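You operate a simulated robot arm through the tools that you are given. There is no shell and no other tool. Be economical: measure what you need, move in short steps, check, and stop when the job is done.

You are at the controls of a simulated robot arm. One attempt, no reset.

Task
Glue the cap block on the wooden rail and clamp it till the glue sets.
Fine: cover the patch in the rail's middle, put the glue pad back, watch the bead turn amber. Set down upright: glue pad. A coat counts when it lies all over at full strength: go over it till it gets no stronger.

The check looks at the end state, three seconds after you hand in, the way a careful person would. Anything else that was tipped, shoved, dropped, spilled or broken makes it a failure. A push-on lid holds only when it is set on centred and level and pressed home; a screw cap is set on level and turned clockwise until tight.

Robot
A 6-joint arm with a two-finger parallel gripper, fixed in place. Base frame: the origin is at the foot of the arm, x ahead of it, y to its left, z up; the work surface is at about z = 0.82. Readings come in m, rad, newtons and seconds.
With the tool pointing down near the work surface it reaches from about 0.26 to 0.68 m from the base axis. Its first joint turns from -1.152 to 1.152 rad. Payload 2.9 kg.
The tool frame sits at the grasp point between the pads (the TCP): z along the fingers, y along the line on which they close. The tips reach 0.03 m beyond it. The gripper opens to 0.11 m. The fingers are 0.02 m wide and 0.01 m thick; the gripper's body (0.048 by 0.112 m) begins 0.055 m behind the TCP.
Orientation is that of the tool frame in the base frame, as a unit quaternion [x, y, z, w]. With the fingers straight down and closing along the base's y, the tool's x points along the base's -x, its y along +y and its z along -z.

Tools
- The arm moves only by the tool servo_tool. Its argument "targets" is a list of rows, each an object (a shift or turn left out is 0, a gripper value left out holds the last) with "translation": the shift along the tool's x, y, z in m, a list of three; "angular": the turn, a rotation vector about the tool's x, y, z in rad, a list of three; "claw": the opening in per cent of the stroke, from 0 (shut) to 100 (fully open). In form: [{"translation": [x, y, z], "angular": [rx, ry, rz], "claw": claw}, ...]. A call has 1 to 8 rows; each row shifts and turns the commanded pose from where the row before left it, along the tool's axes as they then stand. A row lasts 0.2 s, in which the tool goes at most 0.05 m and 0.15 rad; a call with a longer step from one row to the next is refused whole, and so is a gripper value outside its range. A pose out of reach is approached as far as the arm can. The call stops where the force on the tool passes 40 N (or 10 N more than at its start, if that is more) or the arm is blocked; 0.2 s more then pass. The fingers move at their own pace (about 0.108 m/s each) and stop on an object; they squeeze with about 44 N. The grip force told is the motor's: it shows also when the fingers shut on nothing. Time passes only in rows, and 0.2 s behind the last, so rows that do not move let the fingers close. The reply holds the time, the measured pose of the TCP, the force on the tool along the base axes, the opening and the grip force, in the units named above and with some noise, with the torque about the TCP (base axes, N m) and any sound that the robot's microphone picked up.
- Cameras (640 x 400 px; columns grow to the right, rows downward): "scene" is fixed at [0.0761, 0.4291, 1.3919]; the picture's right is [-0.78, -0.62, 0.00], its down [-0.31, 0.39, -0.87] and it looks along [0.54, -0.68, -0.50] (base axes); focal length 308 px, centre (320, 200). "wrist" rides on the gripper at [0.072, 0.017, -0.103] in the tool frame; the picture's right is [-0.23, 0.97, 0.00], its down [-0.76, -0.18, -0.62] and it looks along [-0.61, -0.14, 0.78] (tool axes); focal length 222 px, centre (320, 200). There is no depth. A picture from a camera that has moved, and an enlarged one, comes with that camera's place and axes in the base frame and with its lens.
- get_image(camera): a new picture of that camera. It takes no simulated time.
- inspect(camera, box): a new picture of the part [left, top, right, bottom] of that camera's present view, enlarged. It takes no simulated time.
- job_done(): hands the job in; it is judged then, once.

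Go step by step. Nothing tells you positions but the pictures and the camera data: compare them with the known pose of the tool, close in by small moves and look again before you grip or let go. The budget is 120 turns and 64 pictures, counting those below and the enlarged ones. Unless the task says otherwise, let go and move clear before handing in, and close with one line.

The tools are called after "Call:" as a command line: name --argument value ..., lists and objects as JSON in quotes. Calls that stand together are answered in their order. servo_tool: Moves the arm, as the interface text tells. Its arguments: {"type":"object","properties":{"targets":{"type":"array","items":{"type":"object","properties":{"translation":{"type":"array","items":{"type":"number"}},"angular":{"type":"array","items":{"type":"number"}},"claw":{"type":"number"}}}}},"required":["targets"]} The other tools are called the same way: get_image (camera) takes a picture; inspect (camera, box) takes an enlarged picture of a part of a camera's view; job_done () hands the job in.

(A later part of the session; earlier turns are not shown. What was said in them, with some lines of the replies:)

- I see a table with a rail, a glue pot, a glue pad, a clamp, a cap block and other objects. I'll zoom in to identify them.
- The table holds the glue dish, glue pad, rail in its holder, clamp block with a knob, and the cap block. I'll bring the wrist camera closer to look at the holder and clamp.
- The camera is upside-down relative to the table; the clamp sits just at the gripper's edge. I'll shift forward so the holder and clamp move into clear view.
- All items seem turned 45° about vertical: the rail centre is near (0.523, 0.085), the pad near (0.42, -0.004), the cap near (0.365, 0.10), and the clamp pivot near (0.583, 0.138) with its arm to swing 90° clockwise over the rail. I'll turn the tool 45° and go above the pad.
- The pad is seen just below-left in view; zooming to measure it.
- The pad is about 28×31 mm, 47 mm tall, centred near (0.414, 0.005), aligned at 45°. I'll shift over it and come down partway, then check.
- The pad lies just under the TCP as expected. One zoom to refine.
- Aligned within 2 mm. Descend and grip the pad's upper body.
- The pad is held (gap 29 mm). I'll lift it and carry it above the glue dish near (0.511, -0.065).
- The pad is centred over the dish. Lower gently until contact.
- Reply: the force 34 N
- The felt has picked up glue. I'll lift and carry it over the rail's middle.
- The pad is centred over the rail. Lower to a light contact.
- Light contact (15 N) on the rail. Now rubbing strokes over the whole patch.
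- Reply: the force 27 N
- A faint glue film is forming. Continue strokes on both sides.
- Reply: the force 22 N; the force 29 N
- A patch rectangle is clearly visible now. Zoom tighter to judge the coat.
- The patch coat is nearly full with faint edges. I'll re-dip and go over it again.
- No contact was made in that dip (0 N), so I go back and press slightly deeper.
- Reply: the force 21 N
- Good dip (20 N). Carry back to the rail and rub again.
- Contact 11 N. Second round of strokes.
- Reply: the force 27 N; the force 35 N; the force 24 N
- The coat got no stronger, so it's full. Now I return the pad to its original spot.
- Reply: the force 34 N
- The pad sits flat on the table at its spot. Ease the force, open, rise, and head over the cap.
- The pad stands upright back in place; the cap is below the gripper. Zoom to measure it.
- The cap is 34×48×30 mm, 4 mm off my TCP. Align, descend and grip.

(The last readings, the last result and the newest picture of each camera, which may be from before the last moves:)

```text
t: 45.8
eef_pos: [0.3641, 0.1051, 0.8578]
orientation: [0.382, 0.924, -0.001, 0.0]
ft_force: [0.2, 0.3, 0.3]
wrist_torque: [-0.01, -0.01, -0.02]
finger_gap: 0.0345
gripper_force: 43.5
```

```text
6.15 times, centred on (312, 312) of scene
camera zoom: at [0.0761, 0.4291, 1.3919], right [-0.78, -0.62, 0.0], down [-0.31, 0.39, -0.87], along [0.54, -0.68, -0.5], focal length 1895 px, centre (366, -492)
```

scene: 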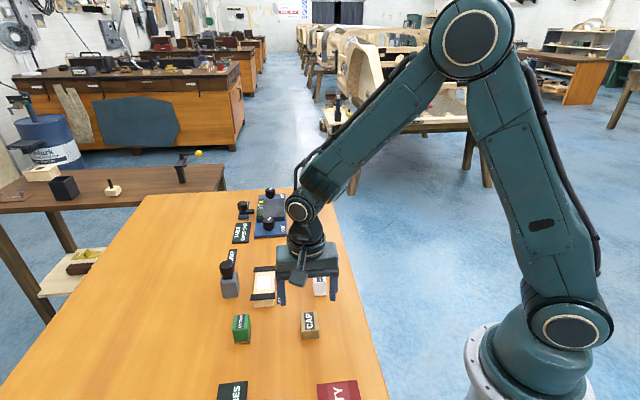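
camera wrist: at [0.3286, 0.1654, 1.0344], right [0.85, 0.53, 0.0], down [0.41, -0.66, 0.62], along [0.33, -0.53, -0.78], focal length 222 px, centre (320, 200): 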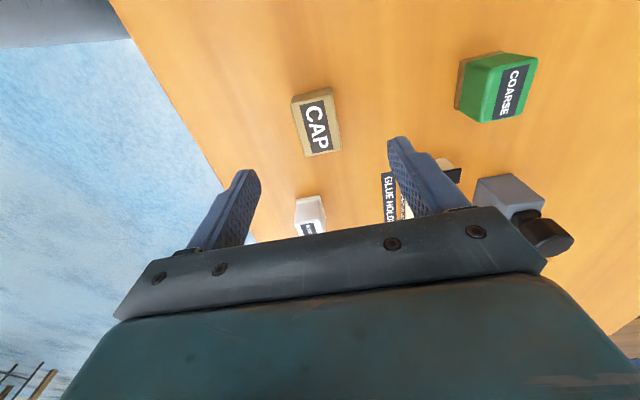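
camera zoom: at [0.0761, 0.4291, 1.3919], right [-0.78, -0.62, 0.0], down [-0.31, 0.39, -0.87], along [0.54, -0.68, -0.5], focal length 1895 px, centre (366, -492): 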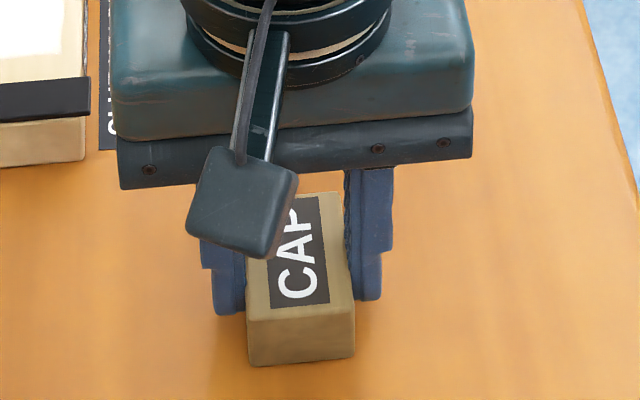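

Cap gripped. Lift and carry it above the glued patch.

Call:
servo_tool --targets '[{"translation": [0, 0, -0.04]}, {"translation": [0, 0, -0.03]}, {"translation": [-0.0308, 0.0247, 0]}, {"translation": [-0.0308, 0.0247, 0]}, {"translation": [-0.0308, 0.0247, 0]}, {"translation": [-0.0308, 0.0247, 0]}, {}]'

Call:
get_image --camera "wrist"

Call:
inspect --camera "scene" --box '[230, 230, 300, 310]'

```text
t: 47.4
eef_pos: [0.5187, 0.087, 0.9272]
orientation: [0.382, 0.924, 0.0, -0.002]
ft_force: [0.5, -0.2, -0.8]
wrist_torque: [0.02, -0.03, 0.01]
finger_gap: 0.0347
gripper_force: 44.2
```

```text
25 pictures are left
camera wrist: at [0.4788, 0.1519, 1.032], right [0.85, 0.53, 0.0], down [0.41, -0.66, 0.62], along [0.33, -0.53, -0.78], focal length 222 px, centre (320, 200)
```

wrist: 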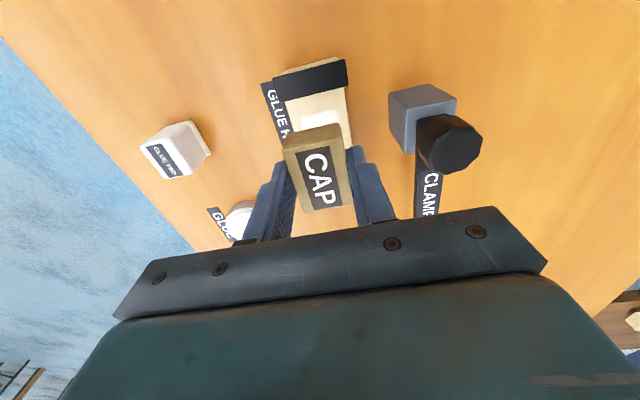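

```text
5.00 times, centred on (265, 270) of scene
camera zoom: at [0.0762, 0.4291, 1.3919], right [-0.78, -0.62, 0.0], down [-0.31, 0.39, -0.87], along [0.54, -0.68, -0.5], focal length 1540 px, centre (595, -150)
```

zoom: 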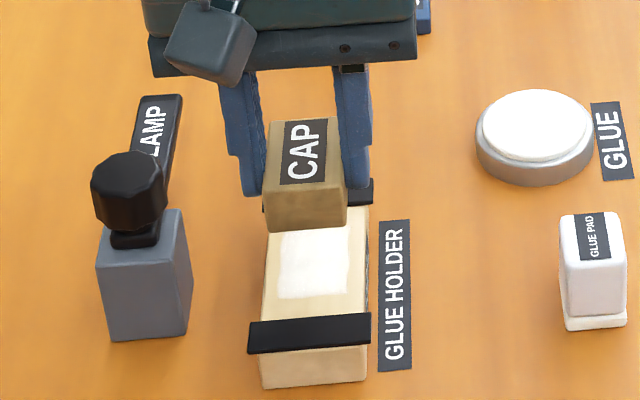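

Shift 3 mm and lower to just above the rail, then check alignment against the patch.

Call:
servo_tool --targets '[{"translation": [-0.003, 0.0017, 0.02]}, {"translation": [0, 0, 0.017]}, {}]'

Call:
inspect --camera "scene" --box '[245, 255, 285, 305]'

Call:
inspect --camera "wrist" --box '[250, 70, 380, 220]'

```text
t: 48.2
eef_pos: [0.5217, 0.0878, 0.891]
orientation: [0.382, 0.924, 0.002, -0.001]
ft_force: [0.0, 0.6, -0.6]
wrist_torque: [0.01, 0.0, 0.01]
finger_gap: 0.0345
gripper_force: 43.6
```

```text
8.00 times, centred on (265, 280) of scene
camera zoom: at [0.0762, 0.4291, 1.3919], right [-0.78, -0.62, 0.0], down [-0.31, 0.39, -0.87], along [0.54, -0.68, -0.5], focal length 2463 px, centre (760, -440)
```

zoom: 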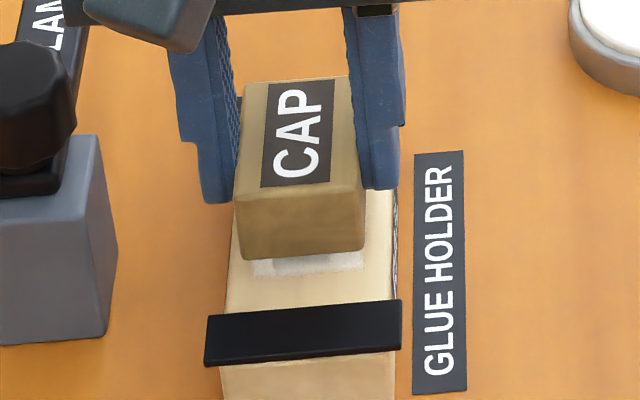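

```text
2.67 times, centred on (315, 145) of wrist
camera zoom: at [0.4832, 0.1512, 0.9942], right [0.85, 0.53, 0.0], down [0.41, -0.66, 0.62], along [0.33, -0.53, -0.78], focal length 592 px, centre (333, 347)
```

zoom: 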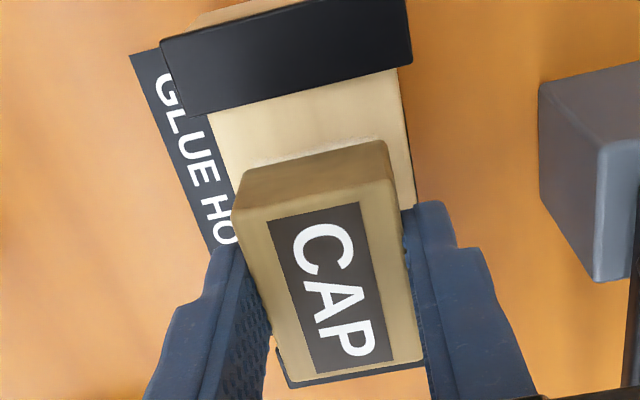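

Nearly aligned; a 1.5 mm correction, then lower to contact and press lightly.

Call:
servo_tool --targets '[{"translation": [-0.0015, -0.0012, 0.004]}, {"translation": [0, 0, 0.003]}, {"translation": [0, 0, 0.001]}, {}]'

Call:
servo_tool --targets '[{"translation": [0, 0, 0.001]}, {}]'

```text
t: 49.2
eef_pos: [0.5218, 0.084, 0.8825]
orientation: [0.382, 0.924, 0.0, 0.0]
ft_force: [0.3, 0.9, 0.1]
wrist_torque: [-0.03, 0.01, 0.0]
finger_gap: 0.0347
gripper_force: 44.0
```

```text
t: 49.8
eef_pos: [0.5213, 0.0838, 0.8822]
orientation: [0.382, 0.924, 0.0, 0.0]
ft_force: [0.6, 0.0, -0.2]
wrist_torque: [-0.02, 0.0, 0.0]
finger_gap: 0.0346
gripper_force: 43.9
```

Call:
servo_tool --targets '[{"translation": [0, 0, 0.001]}, {}]'

Call:
inspect --camera "scene" --box '[245, 255, 285, 305]'

```text
t: 50.4
eef_pos: [0.5222, 0.0838, 0.8812]
orientation: [0.382, 0.924, 0.0, 0.0]
ft_force: [0.2, 0.2, -0.3]
wrist_torque: [0.02, 0.0, 0.02]
finger_gap: 0.0344
gripper_force: 43.6
```

```text
8.00 times, centred on (265, 280) of scene
camera zoom: at [0.0762, 0.4291, 1.3919], right [-0.78, -0.62, 0.0], down [-0.31, 0.39, -0.87], along [0.54, -0.68, -0.5], focal length 2463 px, centre (760, -440)
```

zoom: 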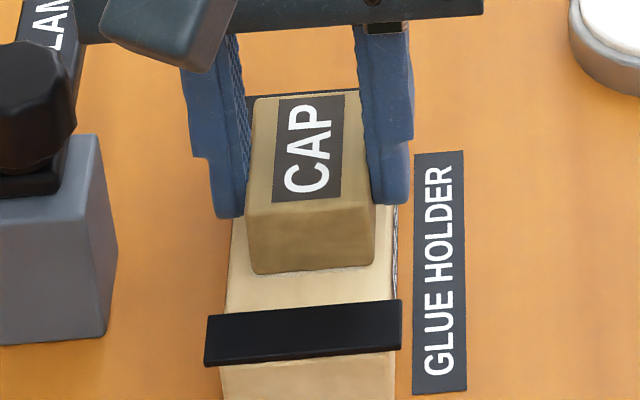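

Well centred on the patch. Continue down until contact.

Call:
servo_tool --targets '[{"translation": [0.001, 0, 0.001]}, {}]'

Call:
servo_tool --targets '[{"translation": [0, 0, 0.0008]}, {}]'

```text
t: 51.0
eef_pos: [0.5225, 0.0835, 0.8814]
orientation: [0.383, 0.924, 0.001, -0.001]
ft_force: [1.5, -1.3, 3.5]
wrist_torque: [-0.05, 0.04, 0.0]
finger_gap: 0.0345
gripper_force: 44.2
```

```text
t: 51.6
eef_pos: [0.5222, 0.085, 0.8814]
orientation: [0.382, 0.924, 0.002, 0.001]
ft_force: [0.3, -1.4, 13.6]
wrist_torque: [-0.07, 0.12, -0.03]
finger_gap: 0.0346
gripper_force: 43.9
```

Cap is pressed on the glue. Ease, open a little, rise, and move over toward the clamp knob.

Call:
servo_tool --targets '[{"claw": 48}, {"claw": 48}, {}, {"translation": [0, 0, -0.04]}, {"translation": [0, 0, -0.05]}, {"translation": [0, 0, -0.03]}, {}]'

Call:
get_image --camera "wrist"

Call:
inspect --camera "scene" --box '[210, 235, 290, 305]'

```text
t: 53.2
eef_pos: [0.518, 0.0852, 1.0007]
orientation: [0.382, 0.924, 0.0, 0.0]
ft_force: [-0.1, 0.2, 0.0]
wrist_torque: [-0.02, 0.0, 0.0]
finger_gap: 0.0528
gripper_force: 0.1
```

```text
20 pictures are left
camera wrist: at [0.4797, 0.1499, 1.1046], right [0.85, 0.53, 0.0], down [0.41, -0.66, 0.62], along [0.33, -0.53, -0.78], focal length 222 px, centre (320, 200)
```

wrist: 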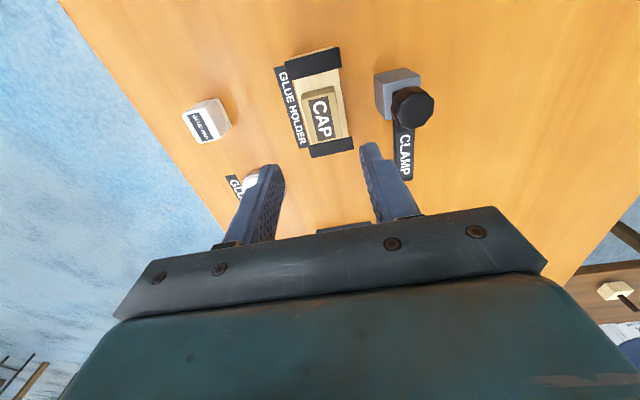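

```text
5.71 times, centred on (250, 270) of scene
camera zoom: at [0.0761, 0.4291, 1.3919], right [-0.78, -0.62, 0.0], down [-0.31, 0.39, -0.87], along [0.54, -0.68, -0.5], focal length 1759 px, centre (720, -200)
```

zoom: 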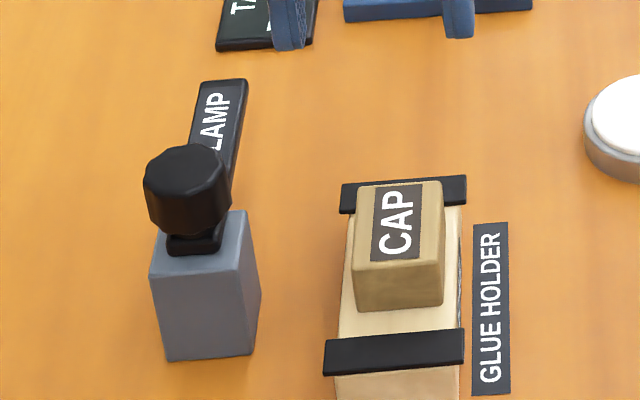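

The cap sits well. Now move over the knob at (≈0.577, 0.143) and turn the tool back 90° so I can swing the arm clockwise.

Call:
servo_tool --targets '[{"translation": [-0.0005, 0.04, 0]}, {"translation": [-0.0005, 0.04, 0]}, {"angular": [0, 0, -0.145]}, {"angular": [0, 0, -0.145]}, {"angular": [0, 0, -0.145]}, {"angular": [0, 0, -0.145]}, {"angular": [0, 0, -0.145]}, {"angular": [0, 0, -0.145]}]'

Call:
servo_tool --targets '[{"angular": [0, 0, -0.145]}, {"angular": [0, 0, -0.145]}, {"angular": [0, 0, -0.145]}, {"angular": [0, 0, -0.145]}, {"angular": [0, 0, -0.1208]}, {}]'

Call:
get_image --camera "wrist"

```text
t: 55.0
eef_pos: [0.5795, 0.1411, 0.9994]
orientation: [-0.045, 0.999, 0.001, -0.001]
ft_force: [-0.3, 0.2, -0.4]
wrist_torque: [-0.02, -0.02, 0.0]
finger_gap: 0.0529
gripper_force: 0.1
```

```text
t: 56.4
eef_pos: [0.5785, 0.1401, 0.9994]
orientation: [-0.384, 0.923, -0.001, 0.0]
ft_force: [0.3, 1.4, 0.1]
wrist_torque: [0.0, 0.02, -0.01]
finger_gap: 0.0531
gripper_force: 0.2
```

```text
18 pictures are left
camera wrist: at [0.5162, 0.1018, 1.1028], right [-0.53, 0.85, 0.0], down [0.66, 0.41, 0.62], along [0.53, 0.33, -0.78], focal length 222 px, centre (320, 200)
```

wrist: 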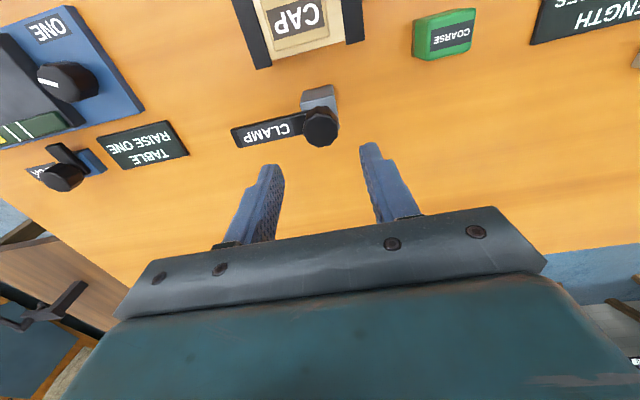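

Knob is right under the TCP. One zoom for refining.

Call:
inspect --camera "wrist" --box '[220, 70, 360, 165]'

```text
4.21 times, centred on (290, 118) of wrist
camera zoom: at [0.5162, 0.1018, 1.1028], right [-0.53, 0.85, 0.0], down [0.66, 0.41, 0.62], along [0.53, 0.33, -0.78], focal length 935 px, centre (446, 547)
```

zoom: 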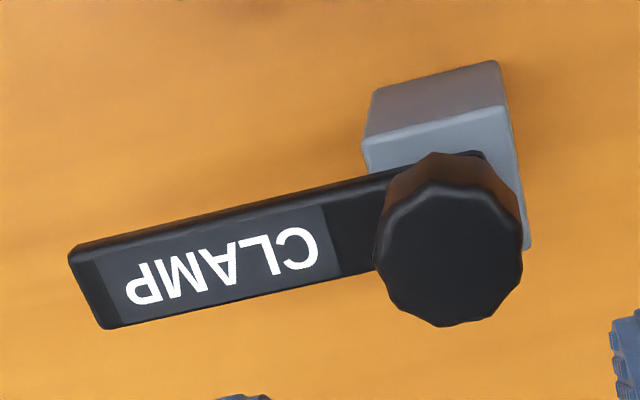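

Lower over the knob, staying above the arm plate, and close.

Call:
servo_tool --targets '[{"translation": [-0.001, 0.001, 0.04]}, {"translation": [0, 0, 0.025]}, {"translation": [0, 0, 0.01]}, {}]'

Call:
inspect --camera "scene" --box '[195, 235, 275, 305]'

```text
t: 57.4
eef_pos: [0.5793, 0.1417, 0.9233]
orientation: [-0.383, 0.924, 0.0, 0.0]
ft_force: [0.5, 0.1, -0.5]
wrist_torque: [0.02, 0.02, 0.0]
finger_gap: 0.0529
gripper_force: 0.1
```

```text
5.71 times, centred on (235, 270) of scene
camera zoom: at [0.0761, 0.4291, 1.3919], right [-0.78, -0.62, 0.0], down [-0.31, 0.39, -0.87], along [0.54, -0.68, -0.5], focal length 1759 px, centre (806, -200)
```

zoom: 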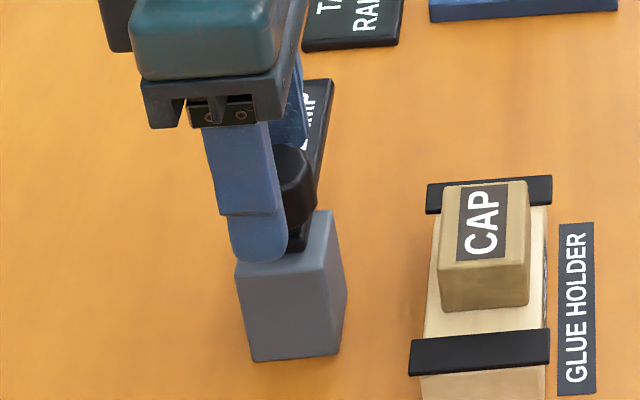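

Fingers straddle the knob. Close and start a small clockwise turn.

Call:
servo_tool --targets '[{"claw": 0}, {"claw": 0}, {"claw": 0}, {}]'

Call:
servo_tool --targets '[{"angular": [0, 0, 0.1]}, {"angular": [0, 0, 0.1]}, {}]'

```text
t: 58.4
eef_pos: [0.5798, 0.1409, 0.9247]
orientation: [-0.383, 0.924, 0.0, 0.001]
ft_force: [2.2, -0.8, -3.1]
wrist_torque: [-0.18, -0.5, -0.02]
finger_gap: 0.0313
gripper_force: 44.1
```

```text
t: 59.2
eef_pos: [0.5781, 0.1422, 0.923]
orientation: [-0.289, 0.957, 0.0, 0.001]
ft_force: [6.4, 1.3, -9.1]
wrist_torque: [0.36, -1.4, -0.01]
finger_gap: 0.0314
gripper_force: 45.2
```

Call:
inspect --camera "scene" --box '[195, 235, 275, 305]'

```text
5.71 times, centred on (235, 270) of scene
camera zoom: at [0.0764, 0.4292, 1.3919], right [-0.78, -0.62, 0.0], down [-0.31, 0.39, -0.87], along [0.54, -0.68, -0.5], focal length 1759 px, centre (806, -200)
```

zoom: 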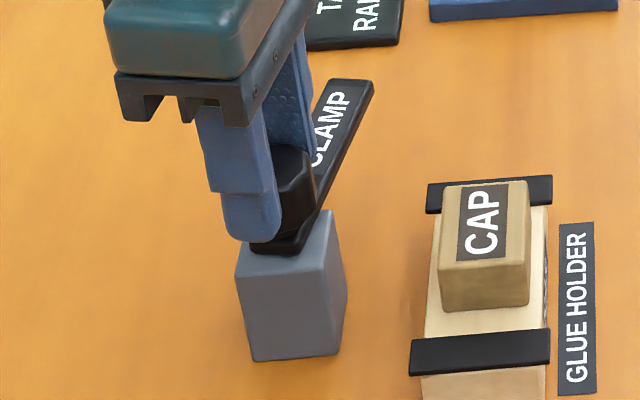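

The arm swings with the knob as expected. Continue in steps, monitoring force.

Call:
servo_tool --targets '[{"angular": [0, 0, 0.1]}, {"angular": [0, 0, 0.1]}, {"angular": [0, 0, 0.1]}, {}]'

```text
t: 60.2
eef_pos: [0.5795, 0.1413, 0.9247]
orientation: [-0.142, 0.99, -0.001, 0.0]
ft_force: [16.6, 3.3, -15.7]
wrist_torque: [-0.51, -0.01, -0.03]
finger_gap: 0.0312
gripper_force: 44.8
```

Side and downward pulls build up, so I ease toward the pivot as I turn.

Call:
servo_tool --targets '[{"translation": [-0.0009, -0.0002, 0.0008]}, {"translation": [0, 0, 0.0002], "angular": [0, 0, 0.08]}, {}]'

```text
t: 61.0
eef_pos: [0.5794, 0.1416, 0.9247]
orientation: [-0.104, 0.995, 0.002, -0.001]
ft_force: [7.8, 6.6, -6.5]
wrist_torque: [-0.4, 0.87, -0.01]
finger_gap: 0.0316
gripper_force: 45.5
```

Call:
servo_tool --targets '[{"translation": [-0.0005, 0.0003, 0.0004], "angular": [0, 0, 0.1]}, {"translation": [-0.0002, 0.0001, 0.0003], "angular": [0, 0, 0.1]}, {"angular": [0, 0, 0.08], "translation": [0, 0, 0.0003]}, {}]'

Call:
inspect --camera "scene" --box '[195, 235, 275, 305]'

```text
t: 62.0
eef_pos: [0.5792, 0.1427, 0.9236]
orientation: [0.037, 0.999, 0.001, 0.0]
ft_force: [-12.3, 3.0, 12.2]
wrist_torque: [-0.22, 1.29, 0.01]
finger_gap: 0.0312
gripper_force: 45.0
```

```text
5.71 times, centred on (235, 270) of scene
camera zoom: at [0.0756, 0.4291, 1.392], right [-0.78, -0.62, 0.0], down [-0.31, 0.39, -0.87], along [0.54, -0.68, -0.5], focal length 1759 px, centre (806, -200)
```

zoom: 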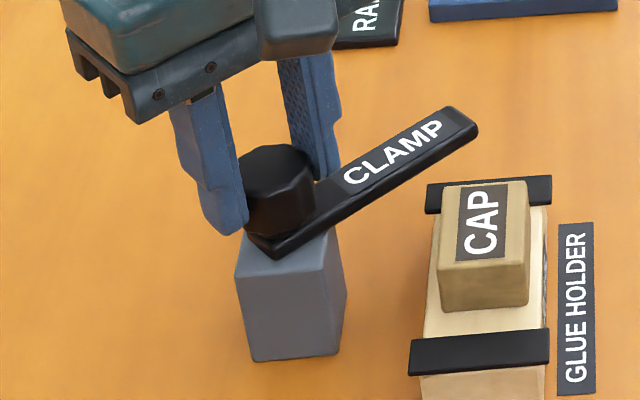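

The arm is about halfway and looks to ride above the cap. Relieve the force and continue.

Call:
servo_tool --targets '[{"translation": [0.0007, 0, -0.0007]}, {"angular": [0, 0, 0.1]}, {"angular": [0, 0, 0.1]}, {}]'

Call:
inspect --camera "scene" --box '[195, 235, 275, 305]'

```text
t: 63.0
eef_pos: [0.5796, 0.142, 0.9237]
orientation: [0.136, 0.991, 0.0, 0.0]
ft_force: [-10.4, 1.8, 11.0]
wrist_torque: [-0.2, 0.69, 0.01]
finger_gap: 0.0313
gripper_force: 44.8
```

```text
5.71 times, centred on (235, 270) of scene
camera zoom: at [0.0757, 0.4291, 1.392], right [-0.78, -0.62, 0.0], down [-0.31, 0.39, -0.87], along [0.54, -0.68, -0.5], focal length 1759 px, centre (806, -200)
```

zoom: 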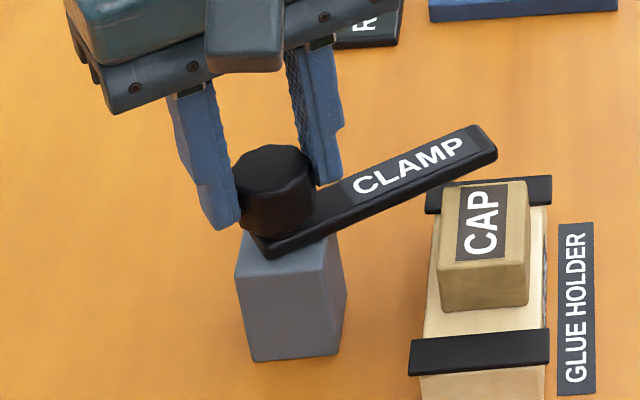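

Call:
servo_tool --targets '[{"translation": [0.0006, 0, -0.0008]}, {"angular": [0, 0, 0.1]}, {"angular": [0, 0, 0.1]}, {}]'

Call:
inspect --camera "scene" --box '[215, 245, 285, 305]'

```text
t: 64.0
eef_pos: [0.5782, 0.1418, 0.9246]
orientation: [0.236, 0.972, 0.0, -0.001]
ft_force: [-6.8, -6.5, 10.0]
wrist_torque: [-0.63, 0.16, 0.01]
finger_gap: 0.0313
gripper_force: 44.9
```

```text
6.67 times, centred on (250, 275) of scene
camera zoom: at [0.0758, 0.4289, 1.392], right [-0.78, -0.62, 0.0], down [-0.31, 0.39, -0.87], along [0.54, -0.68, -0.5], focal length 2053 px, centre (787, -300)
```

zoom: 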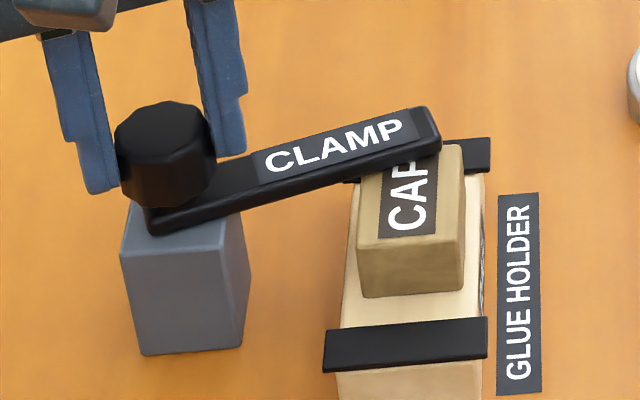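

The arm is over the cap with the cap unmoved. Continue the last ~17°.

Call:
servo_tool --targets '[{"translation": [0.0003, -0.0004, -0.0007]}, {"angular": [0, 0, 0.08]}, {"angular": [0, 0, 0.08]}, {}]'

Call:
servo_tool --targets '[{"angular": [0, 0, 0.08]}, {"angular": [0, 0, 0.06]}, {}]'

Call:
inspect --camera "scene" --box '[215, 245, 285, 305]'

```text
t: 65.0
eef_pos: [0.5784, 0.1422, 0.9242]
orientation: [0.312, 0.95, 0.001, 0.001]
ft_force: [7.5, -5.7, -5.4]
wrist_torque: [-0.97, -0.71, -0.03]
finger_gap: 0.0313
gripper_force: 45.0
```

```text
t: 65.8
eef_pos: [0.579, 0.142, 0.9239]
orientation: [0.378, 0.926, 0.001, 0.0]
ft_force: [21.4, -1.3, -22.5]
wrist_torque: [-0.45, -0.3, -0.02]
finger_gap: 0.0314
gripper_force: 44.7
```

```text
6.67 times, centred on (250, 275) of scene
camera zoom: at [0.0771, 0.4292, 1.3919], right [-0.78, -0.62, 0.0], down [-0.31, 0.39, -0.87], along [0.54, -0.68, -0.5], focal length 2053 px, centre (787, -300)
```

zoom: 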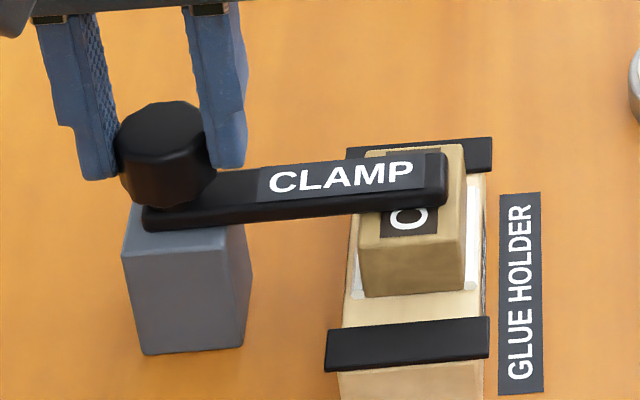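

Glue bead squeezed out around the cap's base, so the clamp is pressing. I'll relieve the side loads and let time pass.

Call:
servo_tool --targets '[{"translation": [-0.0008, 0.0007, 0.0013]}, {}, {}, {}, {}, {}, {}, {}]'

Call:
servo_tool --targets '[{"claw": 20}, {"claw": 40}, {"claw": 48}, {}, {"translation": [0, 0, -0.03]}, {"translation": [0, 0, -0.04]}, {"translation": [0, 0, -0.03]}, {}]'

Call:
inspect --camera "scene" --box '[215, 245, 285, 305]'

```text
t: 67.6
eef_pos: [0.579, 0.1415, 0.924]
orientation: [0.377, 0.926, 0.0, -0.001]
ft_force: [-11.7, 4.6, -4.6]
wrist_torque: [0.89, 0.59, 0.02]
finger_gap: 0.0312
gripper_force: 45.3
```

```text
t: 69.4
eef_pos: [0.5809, 0.1414, 1.0272]
orientation: [0.377, 0.926, 0.0, 0.001]
ft_force: [-0.2, -0.2, 0.4]
wrist_torque: [0.01, 0.0, 0.0]
finger_gap: 0.0523
gripper_force: 0.1
```

```text
6.67 times, centred on (250, 275) of scene
camera zoom: at [0.0761, 0.4291, 1.3919], right [-0.78, -0.62, 0.0], down [-0.31, 0.39, -0.87], along [0.54, -0.68, -0.5], focal length 2053 px, centre (787, -300)
```

zoom: 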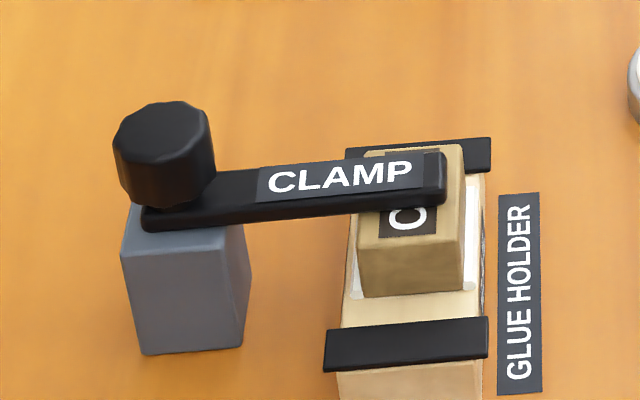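

The clamp holds on its own. Wait for the bead to turn amber.

Call:
servo_tool --targets '[{}, {}, {}, {}, {}, {}, {}, {}]'

Call:
servo_tool --targets '[{}, {}, {}, {}, {}, {}, {}, {}]'

Call:
servo_tool --targets '[{}, {}, {}, {}, {}, {}, {}, {}]'

Call:
servo_tool --targets '[{}, {}, {}, {}, {}, {}, {}, {}]'

Call:
servo_tool --targets '[{}, {}, {}, {}, {}, {}, {}, {}]'

Call:
servo_tool --targets '[{}, {}, {}, {}, {}, {}, {}, {}]'

Call:
inspect --camera "scene" --box '[245, 255, 285, 305]'

```text
t: 71.2
eef_pos: [0.5798, 0.1427, 1.0263]
orientation: [0.377, 0.926, 0.0, 0.0]
ft_force: [0.4, -0.3, -0.1]
wrist_torque: [-0.02, 0.01, 0.03]
finger_gap: 0.0529
gripper_force: 0.1
```

```text
t: 73.0
eef_pos: [0.58, 0.1424, 1.0257]
orientation: [0.377, 0.926, 0.0, 0.0]
ft_force: [0.9, 0.6, -0.2]
wrist_torque: [0.0, -0.03, -0.03]
finger_gap: 0.0528
gripper_force: 0.0
```

```text
t: 74.8
eef_pos: [0.5802, 0.1419, 1.0256]
orientation: [0.377, 0.926, 0.0, 0.0]
ft_force: [-0.2, 0.0, 0.0]
wrist_torque: [0.0, 0.01, 0.0]
finger_gap: 0.0527
gripper_force: 0.2
```

```text
t: 76.6
eef_pos: [0.5795, 0.1423, 1.0268]
orientation: [0.377, 0.926, 0.0, -0.001]
ft_force: [1.6, 0.3, 0.2]
wrist_torque: [0.0, -0.05, -0.01]
finger_gap: 0.0527
gripper_force: 0.1
```

```text
t: 78.4
eef_pos: [0.5801, 0.1424, 1.0254]
orientation: [0.377, 0.926, -0.001, 0.0]
ft_force: [-0.2, 0.0, -0.5]
wrist_torque: [-0.04, 0.0, -0.01]
finger_gap: 0.0527
gripper_force: 0.1
```

```text
t: 80.2
eef_pos: [0.5799, 0.1424, 1.0266]
orientation: [0.377, 0.926, 0.0, 0.0]
ft_force: [0.1, 0.2, 0.1]
wrist_torque: [0.01, -0.03, 0.01]
finger_gap: 0.0525
gripper_force: 0.1
```

```text
8.00 times, centred on (265, 280) of scene
camera zoom: at [0.0761, 0.4291, 1.3919], right [-0.78, -0.62, 0.0], down [-0.31, 0.39, -0.87], along [0.54, -0.68, -0.5], focal length 2463 px, centre (760, -440)
```

zoom: 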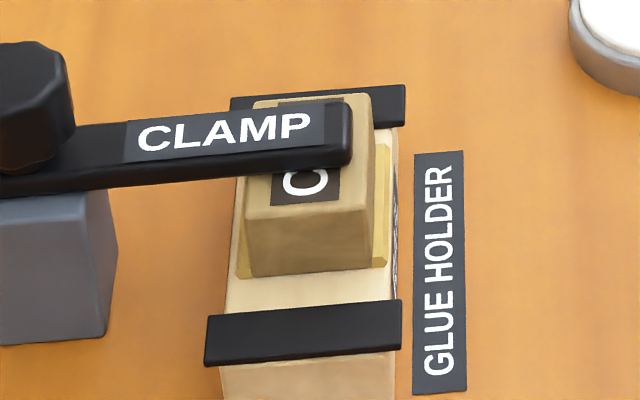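

The bead has turned amber. A bit more waiting plus a final check of colour and the whole scene.

Call:
servo_tool --targets '[{"translation": [0, 0, -0.03]}, {}, {}, {}, {}, {}, {}, {}]'

Call:
servo_tool --targets '[{}, {}, {}, {}, {}, {}, {}, {}]'

Call:
inspect --camera "scene" --box '[245, 255, 285, 305]'

Call:
get_image --camera "scene"

```text
t: 82.0
eef_pos: [0.58, 0.1389, 1.0565]
orientation: [0.377, 0.926, 0.0, 0.0]
ft_force: [-0.2, 0.4, 0.0]
wrist_torque: [-0.01, 0.01, -0.04]
finger_gap: 0.0526
gripper_force: 0.0
```

```text
t: 83.8
eef_pos: [0.5798, 0.1397, 1.0559]
orientation: [0.377, 0.926, 0.0, 0.0]
ft_force: [0.6, 0.1, -0.4]
wrist_torque: [0.0, -0.05, 0.0]
finger_gap: 0.0529
gripper_force: 0.1
```

```text
8.00 times, centred on (265, 280) of scene
camera zoom: at [0.0761, 0.4291, 1.3919], right [-0.78, -0.62, 0.0], down [-0.31, 0.39, -0.87], along [0.54, -0.68, -0.5], focal length 2463 px, centre (760, -440)
```

zoom: 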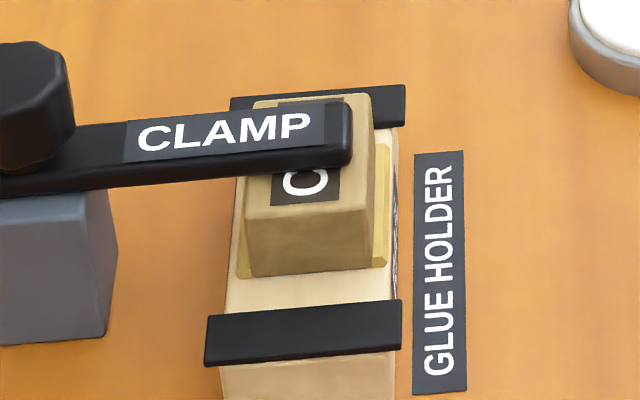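

```text
7 pictures are left
```

scene: 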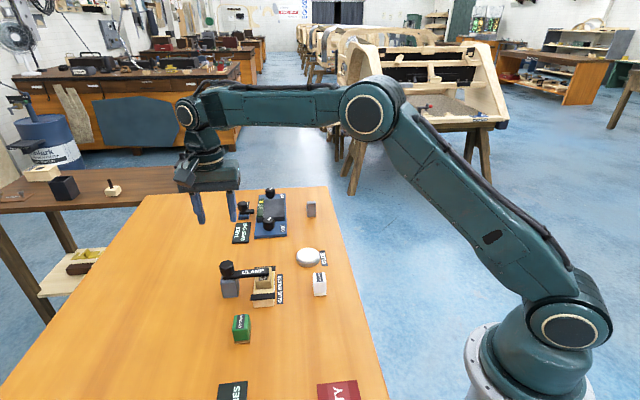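

The bead is steadily amber, the cap is clamped in place, the pad stands upright at its original spot, and the arm is clear. Handing in.

Call:
job_done

```text
The job is handed in.
```

The cap block is glued on the patch in the rail's middle and still clamped, the bead has turned amber, and the glue pad stands upright at its original spot.
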